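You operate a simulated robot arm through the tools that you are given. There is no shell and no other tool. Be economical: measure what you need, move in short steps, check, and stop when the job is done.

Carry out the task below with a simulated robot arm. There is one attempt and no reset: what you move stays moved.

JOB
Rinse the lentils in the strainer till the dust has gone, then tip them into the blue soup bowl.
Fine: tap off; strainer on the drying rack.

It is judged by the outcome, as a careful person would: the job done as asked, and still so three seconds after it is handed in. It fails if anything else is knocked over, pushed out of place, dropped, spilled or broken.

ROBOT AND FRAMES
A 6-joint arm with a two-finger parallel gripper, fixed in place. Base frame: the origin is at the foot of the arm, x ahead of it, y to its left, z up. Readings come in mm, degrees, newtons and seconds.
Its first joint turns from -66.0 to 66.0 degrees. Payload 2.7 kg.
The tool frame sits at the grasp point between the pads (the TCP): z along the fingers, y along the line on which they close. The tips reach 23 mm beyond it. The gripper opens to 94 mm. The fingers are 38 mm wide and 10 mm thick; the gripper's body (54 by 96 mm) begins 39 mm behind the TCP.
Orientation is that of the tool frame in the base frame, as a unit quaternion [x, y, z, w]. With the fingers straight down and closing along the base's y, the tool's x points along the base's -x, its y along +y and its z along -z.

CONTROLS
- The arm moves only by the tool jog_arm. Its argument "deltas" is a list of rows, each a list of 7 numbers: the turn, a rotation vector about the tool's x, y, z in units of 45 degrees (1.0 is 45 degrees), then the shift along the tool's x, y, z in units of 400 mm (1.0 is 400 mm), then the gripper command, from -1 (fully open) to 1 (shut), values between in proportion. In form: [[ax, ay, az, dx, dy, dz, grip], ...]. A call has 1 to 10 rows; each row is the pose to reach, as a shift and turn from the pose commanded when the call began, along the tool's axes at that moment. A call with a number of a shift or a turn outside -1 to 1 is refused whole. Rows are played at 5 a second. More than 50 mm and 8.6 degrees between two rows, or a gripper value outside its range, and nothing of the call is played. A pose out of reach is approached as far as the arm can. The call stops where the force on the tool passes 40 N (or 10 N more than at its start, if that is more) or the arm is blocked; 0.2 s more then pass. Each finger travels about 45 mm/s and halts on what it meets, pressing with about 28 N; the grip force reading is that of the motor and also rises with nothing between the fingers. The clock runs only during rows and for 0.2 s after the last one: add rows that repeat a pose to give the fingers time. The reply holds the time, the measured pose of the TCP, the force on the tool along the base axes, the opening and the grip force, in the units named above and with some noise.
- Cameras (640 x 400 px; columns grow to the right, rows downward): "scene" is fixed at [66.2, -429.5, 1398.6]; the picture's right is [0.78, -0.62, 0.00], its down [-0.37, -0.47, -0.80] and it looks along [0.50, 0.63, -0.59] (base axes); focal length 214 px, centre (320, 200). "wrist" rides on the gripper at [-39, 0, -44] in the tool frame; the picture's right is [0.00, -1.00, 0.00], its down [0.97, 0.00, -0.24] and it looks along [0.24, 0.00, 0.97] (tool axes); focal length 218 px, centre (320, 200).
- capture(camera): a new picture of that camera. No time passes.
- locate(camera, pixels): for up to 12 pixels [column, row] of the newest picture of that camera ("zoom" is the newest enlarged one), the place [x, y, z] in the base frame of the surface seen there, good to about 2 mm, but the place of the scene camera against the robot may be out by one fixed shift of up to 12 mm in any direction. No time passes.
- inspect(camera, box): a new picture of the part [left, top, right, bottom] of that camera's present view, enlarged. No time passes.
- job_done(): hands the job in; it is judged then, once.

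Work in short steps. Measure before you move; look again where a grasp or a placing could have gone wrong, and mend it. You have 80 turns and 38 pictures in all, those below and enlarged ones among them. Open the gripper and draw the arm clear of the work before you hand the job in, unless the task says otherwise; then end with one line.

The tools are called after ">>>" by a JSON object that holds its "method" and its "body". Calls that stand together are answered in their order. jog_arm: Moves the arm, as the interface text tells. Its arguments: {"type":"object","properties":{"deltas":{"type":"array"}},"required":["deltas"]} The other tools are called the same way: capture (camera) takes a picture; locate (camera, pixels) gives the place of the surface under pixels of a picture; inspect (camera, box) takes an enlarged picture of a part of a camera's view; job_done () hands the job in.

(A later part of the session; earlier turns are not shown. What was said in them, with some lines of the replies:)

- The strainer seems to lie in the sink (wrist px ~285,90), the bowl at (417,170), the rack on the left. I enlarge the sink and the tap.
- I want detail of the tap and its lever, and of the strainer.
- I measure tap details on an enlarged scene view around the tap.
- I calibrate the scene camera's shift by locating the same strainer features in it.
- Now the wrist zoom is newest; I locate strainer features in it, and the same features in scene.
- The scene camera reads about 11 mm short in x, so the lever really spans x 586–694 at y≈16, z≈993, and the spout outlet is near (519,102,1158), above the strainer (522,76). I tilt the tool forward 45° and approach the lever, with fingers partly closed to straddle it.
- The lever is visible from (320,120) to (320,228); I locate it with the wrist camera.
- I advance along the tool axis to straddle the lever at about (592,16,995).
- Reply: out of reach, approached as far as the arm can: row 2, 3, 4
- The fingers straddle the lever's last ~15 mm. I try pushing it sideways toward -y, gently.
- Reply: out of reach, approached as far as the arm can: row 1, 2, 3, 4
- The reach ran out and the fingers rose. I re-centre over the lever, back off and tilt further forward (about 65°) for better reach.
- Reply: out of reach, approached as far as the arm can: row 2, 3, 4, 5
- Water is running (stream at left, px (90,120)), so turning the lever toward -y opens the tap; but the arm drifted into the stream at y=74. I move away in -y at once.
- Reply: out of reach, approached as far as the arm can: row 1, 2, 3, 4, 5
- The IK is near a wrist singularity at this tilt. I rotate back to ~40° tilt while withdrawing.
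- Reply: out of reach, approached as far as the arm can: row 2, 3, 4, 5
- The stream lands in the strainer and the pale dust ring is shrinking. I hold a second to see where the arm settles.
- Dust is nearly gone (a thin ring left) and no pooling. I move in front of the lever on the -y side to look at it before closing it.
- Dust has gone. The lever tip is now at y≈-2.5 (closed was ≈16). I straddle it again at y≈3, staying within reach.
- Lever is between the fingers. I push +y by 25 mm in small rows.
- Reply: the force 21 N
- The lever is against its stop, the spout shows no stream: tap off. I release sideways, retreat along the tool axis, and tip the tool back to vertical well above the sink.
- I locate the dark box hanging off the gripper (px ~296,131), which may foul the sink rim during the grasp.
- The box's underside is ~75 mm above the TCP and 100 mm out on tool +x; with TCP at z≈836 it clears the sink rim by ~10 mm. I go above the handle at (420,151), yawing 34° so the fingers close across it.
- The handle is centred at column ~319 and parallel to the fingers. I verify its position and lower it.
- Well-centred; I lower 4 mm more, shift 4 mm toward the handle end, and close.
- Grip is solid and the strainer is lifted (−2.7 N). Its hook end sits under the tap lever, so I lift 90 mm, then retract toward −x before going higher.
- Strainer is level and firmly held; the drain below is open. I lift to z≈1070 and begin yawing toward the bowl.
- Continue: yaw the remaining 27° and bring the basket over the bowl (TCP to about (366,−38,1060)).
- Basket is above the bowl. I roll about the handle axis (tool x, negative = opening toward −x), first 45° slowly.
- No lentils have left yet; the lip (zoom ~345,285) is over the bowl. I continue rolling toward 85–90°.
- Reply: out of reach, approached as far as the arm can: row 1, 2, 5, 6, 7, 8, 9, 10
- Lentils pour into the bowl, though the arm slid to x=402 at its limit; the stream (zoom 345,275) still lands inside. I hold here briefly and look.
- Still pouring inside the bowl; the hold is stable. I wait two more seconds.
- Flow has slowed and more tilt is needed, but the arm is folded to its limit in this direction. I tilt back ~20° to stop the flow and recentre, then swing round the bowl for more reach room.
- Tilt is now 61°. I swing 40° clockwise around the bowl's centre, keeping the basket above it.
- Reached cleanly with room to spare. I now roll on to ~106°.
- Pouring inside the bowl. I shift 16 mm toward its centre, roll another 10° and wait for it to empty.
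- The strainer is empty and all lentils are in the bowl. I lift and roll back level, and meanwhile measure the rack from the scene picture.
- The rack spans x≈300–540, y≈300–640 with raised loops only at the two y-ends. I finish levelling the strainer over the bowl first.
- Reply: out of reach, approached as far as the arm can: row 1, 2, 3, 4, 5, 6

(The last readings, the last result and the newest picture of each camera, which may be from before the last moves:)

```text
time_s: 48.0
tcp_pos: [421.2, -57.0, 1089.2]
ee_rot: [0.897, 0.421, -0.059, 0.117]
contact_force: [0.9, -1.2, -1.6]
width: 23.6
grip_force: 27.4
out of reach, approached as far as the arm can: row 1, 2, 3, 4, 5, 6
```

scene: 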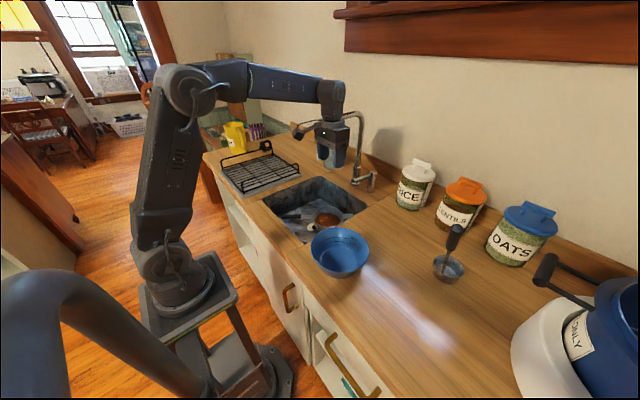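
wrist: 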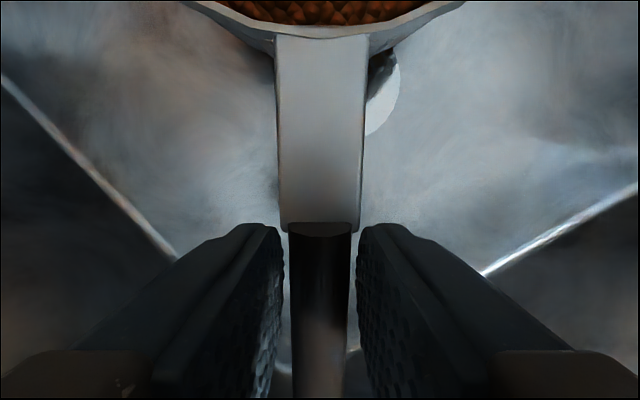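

A wrist-yaw limit tilted the last rows. I rotate to the earlier good orientation (handle along y, level) – computed rotation 42° – while backing slightly to x≈380.

>>> {"method": "jog_arm", "body": {"deltas": [[0.018, 0.054, -0.146, -0.0128, -0.0117, -0.004, 1], [0.0357, 0.108, -0.292, -0.0255, -0.0233, -0.008, 1], [0.0535, 0.162, -0.438, -0.0383, -0.035, -0.012, 1], [0.0713, 0.216, -0.584, -0.051, -0.0467, -0.016, 1], [0.089, 0.27, -0.73, -0.0638, -0.0583, -0.02, 1], [0.107, 0.324, -0.876, -0.0765, -0.07, -0.024, 1], [0.107, 0.324, -0.876, -0.0765, -0.07, -0.024, 1]]}}

```text
time_s: 49.6
tcp_pos: [366.7, -60.1, 1059.7]
ee_rot: [0.702, 0.701, -0.088, 0.087]
contact_force: [0.3, -1.1, -1.9]
width: 23.4
grip_force: 27.8
out of reach, approached as far as the arm can: row 1, 2, 3, 4, 5, 6, 7
```

Still 14° off level (joint limit). I yaw 30° further away from the limit, level, and rise.

>>> {"method": "jog_arm", "body": {"deltas": [[-0.0166, 0.062, -0.133, -0.006, 0, -0.024, 1], [-0.033, 0.124, -0.266, -0.012, 0, -0.048, 1], [-0.05, 0.185, -0.4, -0.019, 0, -0.072, 1], [-0.066, 0.247, -0.532, -0.025, 0, -0.097, 1], [-0.083, 0.309, -0.665, -0.031, 0, -0.121, 1], [-0.083, 0.309, -0.665, -0.031, 0, -0.121, 1]]}}

```text
time_s: 51.0
tcp_pos: [362.0, -61.1, 1070.4]
ee_rot: [0.495, 0.86, -0.111, 0.057]
contact_force: [-0.6, 0.1, -2.7]
width: 23.4
grip_force: 28.2
out of reach, approached as far as the arm can: row 1, 2, 3, 4, 5, 6
```

The wrist came back on its flipped branch and is at a joint limit, so I unwind it by retracing: first tilt forward and sideways (two half-rotations), clear above the bowl.

>>> {"method": "jog_arm", "body": {"deltas": [[-0.1, -0.027, 0.138, -0.021, 0.027, -0.02, 1], [-0.2, -0.054, 0.277, -0.042, 0.054, -0.04, 1], [-0.3, -0.08, 0.415, -0.063, 0.081, -0.06, 1], [-0.405, -0.107, 0.555, -0.084, 0.108, -0.08, 1], [-0.508, -0.134, 0.694, -0.1045, 0.135, -0.0995, 1], [-0.508, -0.134, 0.694, -0.1045, 0.135, -0.0995, 1]]}}

>>> {"method": "jog_arm", "body": {"deltas": [[-0.1, -0.027, 0.138, 0, 0, 0, 1], [-0.2, -0.054, 0.277, 0, 0, 0, 1], [-0.3, -0.08, 0.415, 0, 0, 0, 1], [-0.405, -0.107, 0.555, 0, 0, 0, 1], [-0.508, -0.134, 0.694, 0, 0, 0, 1], [-0.508, -0.134, 0.694, 0, 0, 0, 1]]}}

```text
time_s: 52.4
tcp_pos: [430.6, -53.8, 1102.6]
ee_rot: [0.681, 0.693, 0.046, 0.233]
contact_force: [-0.4, 0.2, -0.3]
width: 23.1
grip_force: 28.2
out of reach, approached as far as the arm can: row 1, 2, 3, 4, 5, 6
```

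```text
time_s: 53.8
tcp_pos: [429.8, -52.1, 1103.3]
ee_rot: [0.785, 0.452, 0.211, 0.368]
contact_force: [-0.9, -0.8, -1.4]
width: 23.7
grip_force: 28.1
```

Now reachable again. I tilt up to ~85° here, then swing back in-plane.

>>> {"method": "jog_arm", "body": {"deltas": [[-0.156, 0, 0, 0, 0, 0.01, 1], [-0.311, 0, 0, 0, 0, 0.02, 1], [-0.467, 0, 0, 0, 0, 0.03, 1], [-0.622, 0, 0, 0, 0, 0.04, 1], [-0.778, 0, 0, 0, 0, 0.05, 1], [-0.778, 0, 0, 0, 0, 0.05, 1]]}}

```text
time_s: 55.2
tcp_pos: [442.5, -60.5, 1089.8]
ee_rot: [0.639, 0.367, 0.338, 0.586]
contact_force: [-0.2, -0.3, -2.1]
width: 23.7
grip_force: 27.9
```

At tilt 85°, yaw 120°. I swing 30° back so the tool points straight ahead (+x) with TCP y≈0, i.e. in the arm's plane.

>>> {"method": "jog_arm", "body": {"deltas": [[0, 0.134, -0.0116, 0.028, -0.001, -0.012, 1], [0, 0.268, -0.0232, 0.056, -0.002, -0.024, 1], [0, 0.403, -0.035, 0.084, -0.003, -0.036, 1], [0, 0.537, -0.046, 0.112, -0.004, -0.048, 1], [0.001, 0.671, -0.058, 0.14, -0.005, -0.0596, 1], [0.001, 0.671, -0.058, 0.14, -0.005, -0.0596, 1]]}}

```text
time_s: 56.6
tcp_pos: [451.3, -1.2, 1090.1]
ee_rot: [0.521, 0.522, 0.478, 0.477]
contact_force: [0.4, 0.2, -1.4]
width: 23.5
grip_force: 27.7
```

Clean. Now I tilt down in-plane, first half.

>>> {"method": "jog_arm", "body": {"deltas": [[0.16, 0, 0, 0, 0, 0, 1], [0.32, 0, 0, 0, 0, 0, 1], [0.48, 0, 0, 0, 0, 0, 1], [0.64, 0, 0, 0, 0, 0, 1], [0.8, 0, 0, 0, 0, 0, 1], [0.95, 0, 0, 0, 0, 0, 1], [0.95, 0, 0, 0, 0, 0, 1]]}}

>>> {"method": "jog_arm", "body": {"deltas": [[0.16, 0, 0, 0, 0, 0, 1], [0.32, 0, 0, 0, 0, 0, 1], [0.48, 0, 0, 0, 0, 0, 1], [0.64, 0, 0, 0, 0, 0, 1], [0.8, 0, 0, 0, 0, 0, 1], [0.94, 0, 0, 0, 0, 0, 1], [0.94, 0, 0, 0, 0, 0, 1]]}}

```text
time_s: 58.2
tcp_pos: [440.6, 27.0, 1060.8]
ee_rot: [0.618, 0.682, 0.22, 0.324]
contact_force: [0.8, 4.8, -0.7]
width: 17.4
grip_force: 28.0
out of reach, approached as far as the arm can: row 4, 5, 6, 7
```

```text
time_s: 59.8
tcp_pos: [429.4, 44.6, 1035.0]
ee_rot: [0.717, 0.686, -0.047, 0.114]
contact_force: [-0.2, 0.1, -1.0]
width: 17.1
grip_force: 27.8
out of reach, approached as far as the arm can: row 1, 2, 3, 4, 5, 6, 7
```

The grip width dropped to 17 mm and a contact showed – something may have shifted. I look.

>>> {"method": "capture", "body": {"camera": "scene"}}

```text
2 pictures are left
```

scene: 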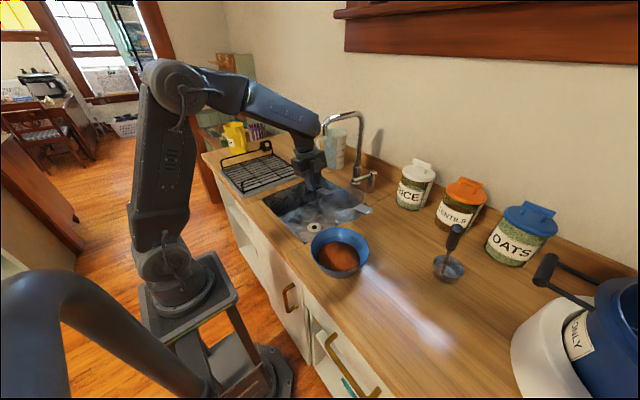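

The strainer is still held but seems turned in the grip. I probe points on it.

>>> {"method": "locate", "body": {"camera": "scene", "pixels": [[312, 185], [318, 192], [325, 195], [335, 195], [345, 200], [355, 205], [368, 210], [335, 205], [325, 208], [340, 215], [318, 200], [350, 195]]}}

>>> {"method": "inspect", "body": {"camera": "scene", "box": [280, 150, 390, 250]}}

```text
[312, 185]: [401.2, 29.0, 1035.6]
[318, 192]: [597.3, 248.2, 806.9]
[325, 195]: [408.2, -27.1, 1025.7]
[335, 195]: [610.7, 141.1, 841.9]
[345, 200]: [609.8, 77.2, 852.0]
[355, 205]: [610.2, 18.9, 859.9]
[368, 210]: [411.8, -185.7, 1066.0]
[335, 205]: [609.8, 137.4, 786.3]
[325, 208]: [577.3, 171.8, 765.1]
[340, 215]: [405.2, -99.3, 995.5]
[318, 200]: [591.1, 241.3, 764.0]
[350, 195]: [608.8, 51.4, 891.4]
```

```text
4.00 times, centred on (335, 200) of scene
```

zoom: 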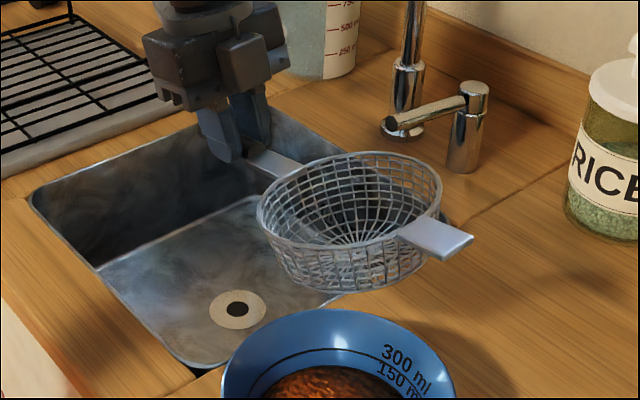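

The strainer is still held upright at the same reach (hook end at ~231 mm from the TCP); only the grip settled onto the thinner part of the handle. Nothing else is disturbed. I keep this wrist branch and swing essentially about the base axis toward the rack, rotating everything 45°.

>>> {"method": "jog_arm", "body": {"deltas": [[-0.028, 0.0124, -0.1213, 0.0965, -0.0298, -0.033, 1], [-0.056, 0.0248, -0.2426, 0.19, -0.0673, -0.0663, 1], [-0.084, 0.0372, -0.3639, 0.276, -0.1118, -0.0983, 1], [-0.112, 0.0496, -0.485, 0.357, -0.166, -0.13, 1], [-0.14, 0.062, -0.6065, 0.432, -0.23, -0.162, 1], [-0.168, 0.0744, -0.728, 0.5, -0.3015, -0.1925, 1], [-0.196, 0.0868, -0.849, 0.5595, -0.375, -0.222, 1], [-0.224, 0.099, -0.97, 0.6095, -0.456, -0.249, 1], [-0.224, 0.099, -0.97, 0.6095, -0.456, -0.249, 1]]}}

```text
time_s: 61.8
tcp_pos: [251.7, 310.0, 1057.2]
ee_rot: [0.398, 0.909, -0.001, 0.125]
contact_force: [0.1, -0.2, -2.0]
width: 17.3
grip_force: 28.0
```

That worked exactly. Now I rotate 74° more (two halves) to bring the handle level, basket pointing out over the rack, with TCP moving to (307,375).

>>> {"method": "jog_arm", "body": {"deltas": [[0.0234, 0.0103, -0.163, 0.0056, 0.042, 0.003, 1], [0.0468, 0.0206, -0.326, 0.011, 0.084, 0.006, 1], [0.07, 0.031, -0.489, 0.017, 0.126, 0.009, 1], [0.0936, 0.0413, -0.6525, 0.0224, 0.168, 0.012, 1], [0.117, 0.0516, -0.8156, 0.028, 0.2105, 0.0147, 1], [0.117, 0.0516, -0.8156, 0.028, 0.2105, 0.0147, 1]]}}

>>> {"method": "jog_arm", "body": {"deltas": [[0.0234, 0.0103, -0.163, 0, 0, 0, 1], [0.0468, 0.0206, -0.326, 0, 0, 0, 1], [0.07, 0.031, -0.489, 0, 0, 0, 1], [0.0936, 0.0413, -0.6525, 0, 0, 0, 1], [0.117, 0.0516, -0.8156, 0, 0, 0, 1], [0.117, 0.0516, -0.8156, 0, 0, 0, 1]]}}

```text
time_s: 63.2
tcp_pos: [306.2, 372.0, 1052.8]
ee_rot: [0.096, 0.986, -0.084, 0.104]
contact_force: [-0.3, 0.5, -1.4]
width: 17.2
grip_force: 27.7
out of reach, approached as far as the arm can: row 1, 2, 3, 4, 5, 6
```

```text
time_s: 64.6
tcp_pos: [305.1, 371.6, 1051.9]
ee_rot: [-0.213, 0.963, -0.154, 0.049]
contact_force: [-0.5, 0.0, -1.5]
width: 17.1
grip_force: 28.5
```

Orientation reached: handle level, basket over the rack's middle (~(423,427)). I descend 55 mm.

>>> {"method": "jog_arm", "body": {"deltas": [[0, 0, 0, 0.001, 0.0145, 0.0433, 1], [0, 0, 0, 0.0027, 0.029, 0.0867, 1], [0, 0, 0, 0.004, 0.0436, 0.13, 1], [0, 0, 0, 0.004, 0.0436, 0.13, 1]]}}

```text
time_s: 65.6
tcp_pos: [306.6, 370.5, 996.6]
ee_rot: [-0.212, 0.964, -0.155, 0.049]
contact_force: [2.3, -1.5, 5.1]
width: 17.3
grip_force: 27.9
```

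A first upward force appears (5 N): the basket's lower edge is touching. I go down gently a few mm more.

>>> {"method": "jog_arm", "body": {"deltas": [[0, 0, 0, 0, 0.0032, 0.0095, 1], [0, 0, 0, 0, 0.0064, 0.019, 1], [0, 0, 0, 0, 0.0064, 0.019, 1]]}}

>>> {"method": "locate", "body": {"camera": "scene", "pixels": [[262, 160], [258, 165]]}}

```text
time_s: 66.4
tcp_pos: [304.7, 372.5, 988.7]
ee_rot: [-0.211, 0.964, -0.154, 0.049]
contact_force: [1.4, -5.3, 12.2]
width: 17.4
grip_force: 27.9
```

```text
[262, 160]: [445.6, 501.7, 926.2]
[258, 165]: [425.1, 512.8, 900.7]
```

Resting with some load (12 N). I ease up 3 mm and open the fingers gradually to let it settle on the wires.

>>> {"method": "jog_arm", "body": {"deltas": [[0, 0, 0, 0, -0.0024, -0.007, 1], [0, 0, 0, 0, -0.0024, -0.007, 0.6], [0, 0, 0, 0, -0.0024, -0.007, 0.5], [0, 0, 0, 0, -0.0024, -0.007, 0.35], [0, 0, 0, 0, -0.0024, -0.007, 0.1], [0, 0, 0, 0, -0.0024, -0.007, -0.1], [0, 0, 0, 0, -0.0024, -0.007, -0.1]]}}

>>> {"method": "inspect", "body": {"camera": "scene", "box": [210, 120, 330, 220]}}

```text
time_s: 68.0
tcp_pos: [305.7, 371.2, 991.8]
ee_rot: [-0.213, 0.964, -0.154, 0.048]
contact_force: [0.5, 0.1, 0.6]
width: 51.7
grip_force: 0.1
```

```text
4.00 times, centred on (270, 170) of scene
```

zoom: 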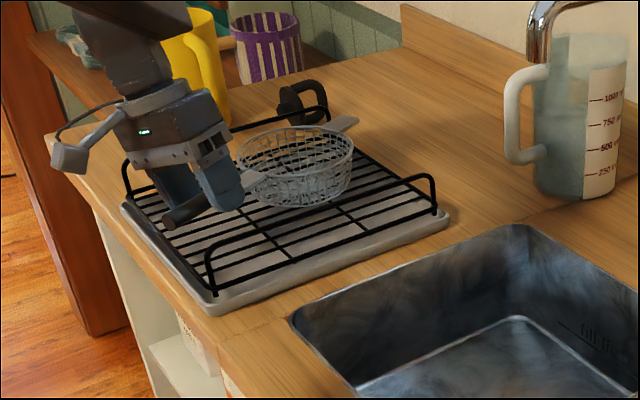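

The strainer sits flat on the rack wires and the fingers are free of it. I withdraw along the finger axis.

>>> {"method": "jog_arm", "body": {"deltas": [[0, 0, 0, 0, 0, -0.04, -0.2], [0, 0, 0, 0, 0, -0.09, -0.2], [0, 0, 0, 0, 0, -0.16, -0.2], [0, 0, 0, 0, 0, -0.26, -0.2], [0, 0, 0, 0, 0, -0.36, -0.2], [0, 0, 0, 0, 0, -0.42, -0.2], [0, 0, 0, 0, 0, -0.42, -0.2]]}}

```text
time_s: 69.6
tcp_pos: [280.0, 418.2, 1149.8]
ee_rot: [-0.213, 0.963, -0.155, 0.049]
contact_force: [0.5, -0.3, 0.3]
width: 56.3
grip_force: 0.1
```

The arm is clear at z≈1150 with no contact forces, the gripper is open, the tap is off, the lentils are in the bowl and the strainer is on the rack. I hand the job in.

>>> {"method": "job_done", "body": {}}

```text
The job is handed in.
```

The job is handed in: the lentils were rinsed until no dust showed and tipped into the blue bowl with no spill seen. The tap is off and the strainer sits flat on the drying rack, as last pictured just before the arm withdrew without contact.
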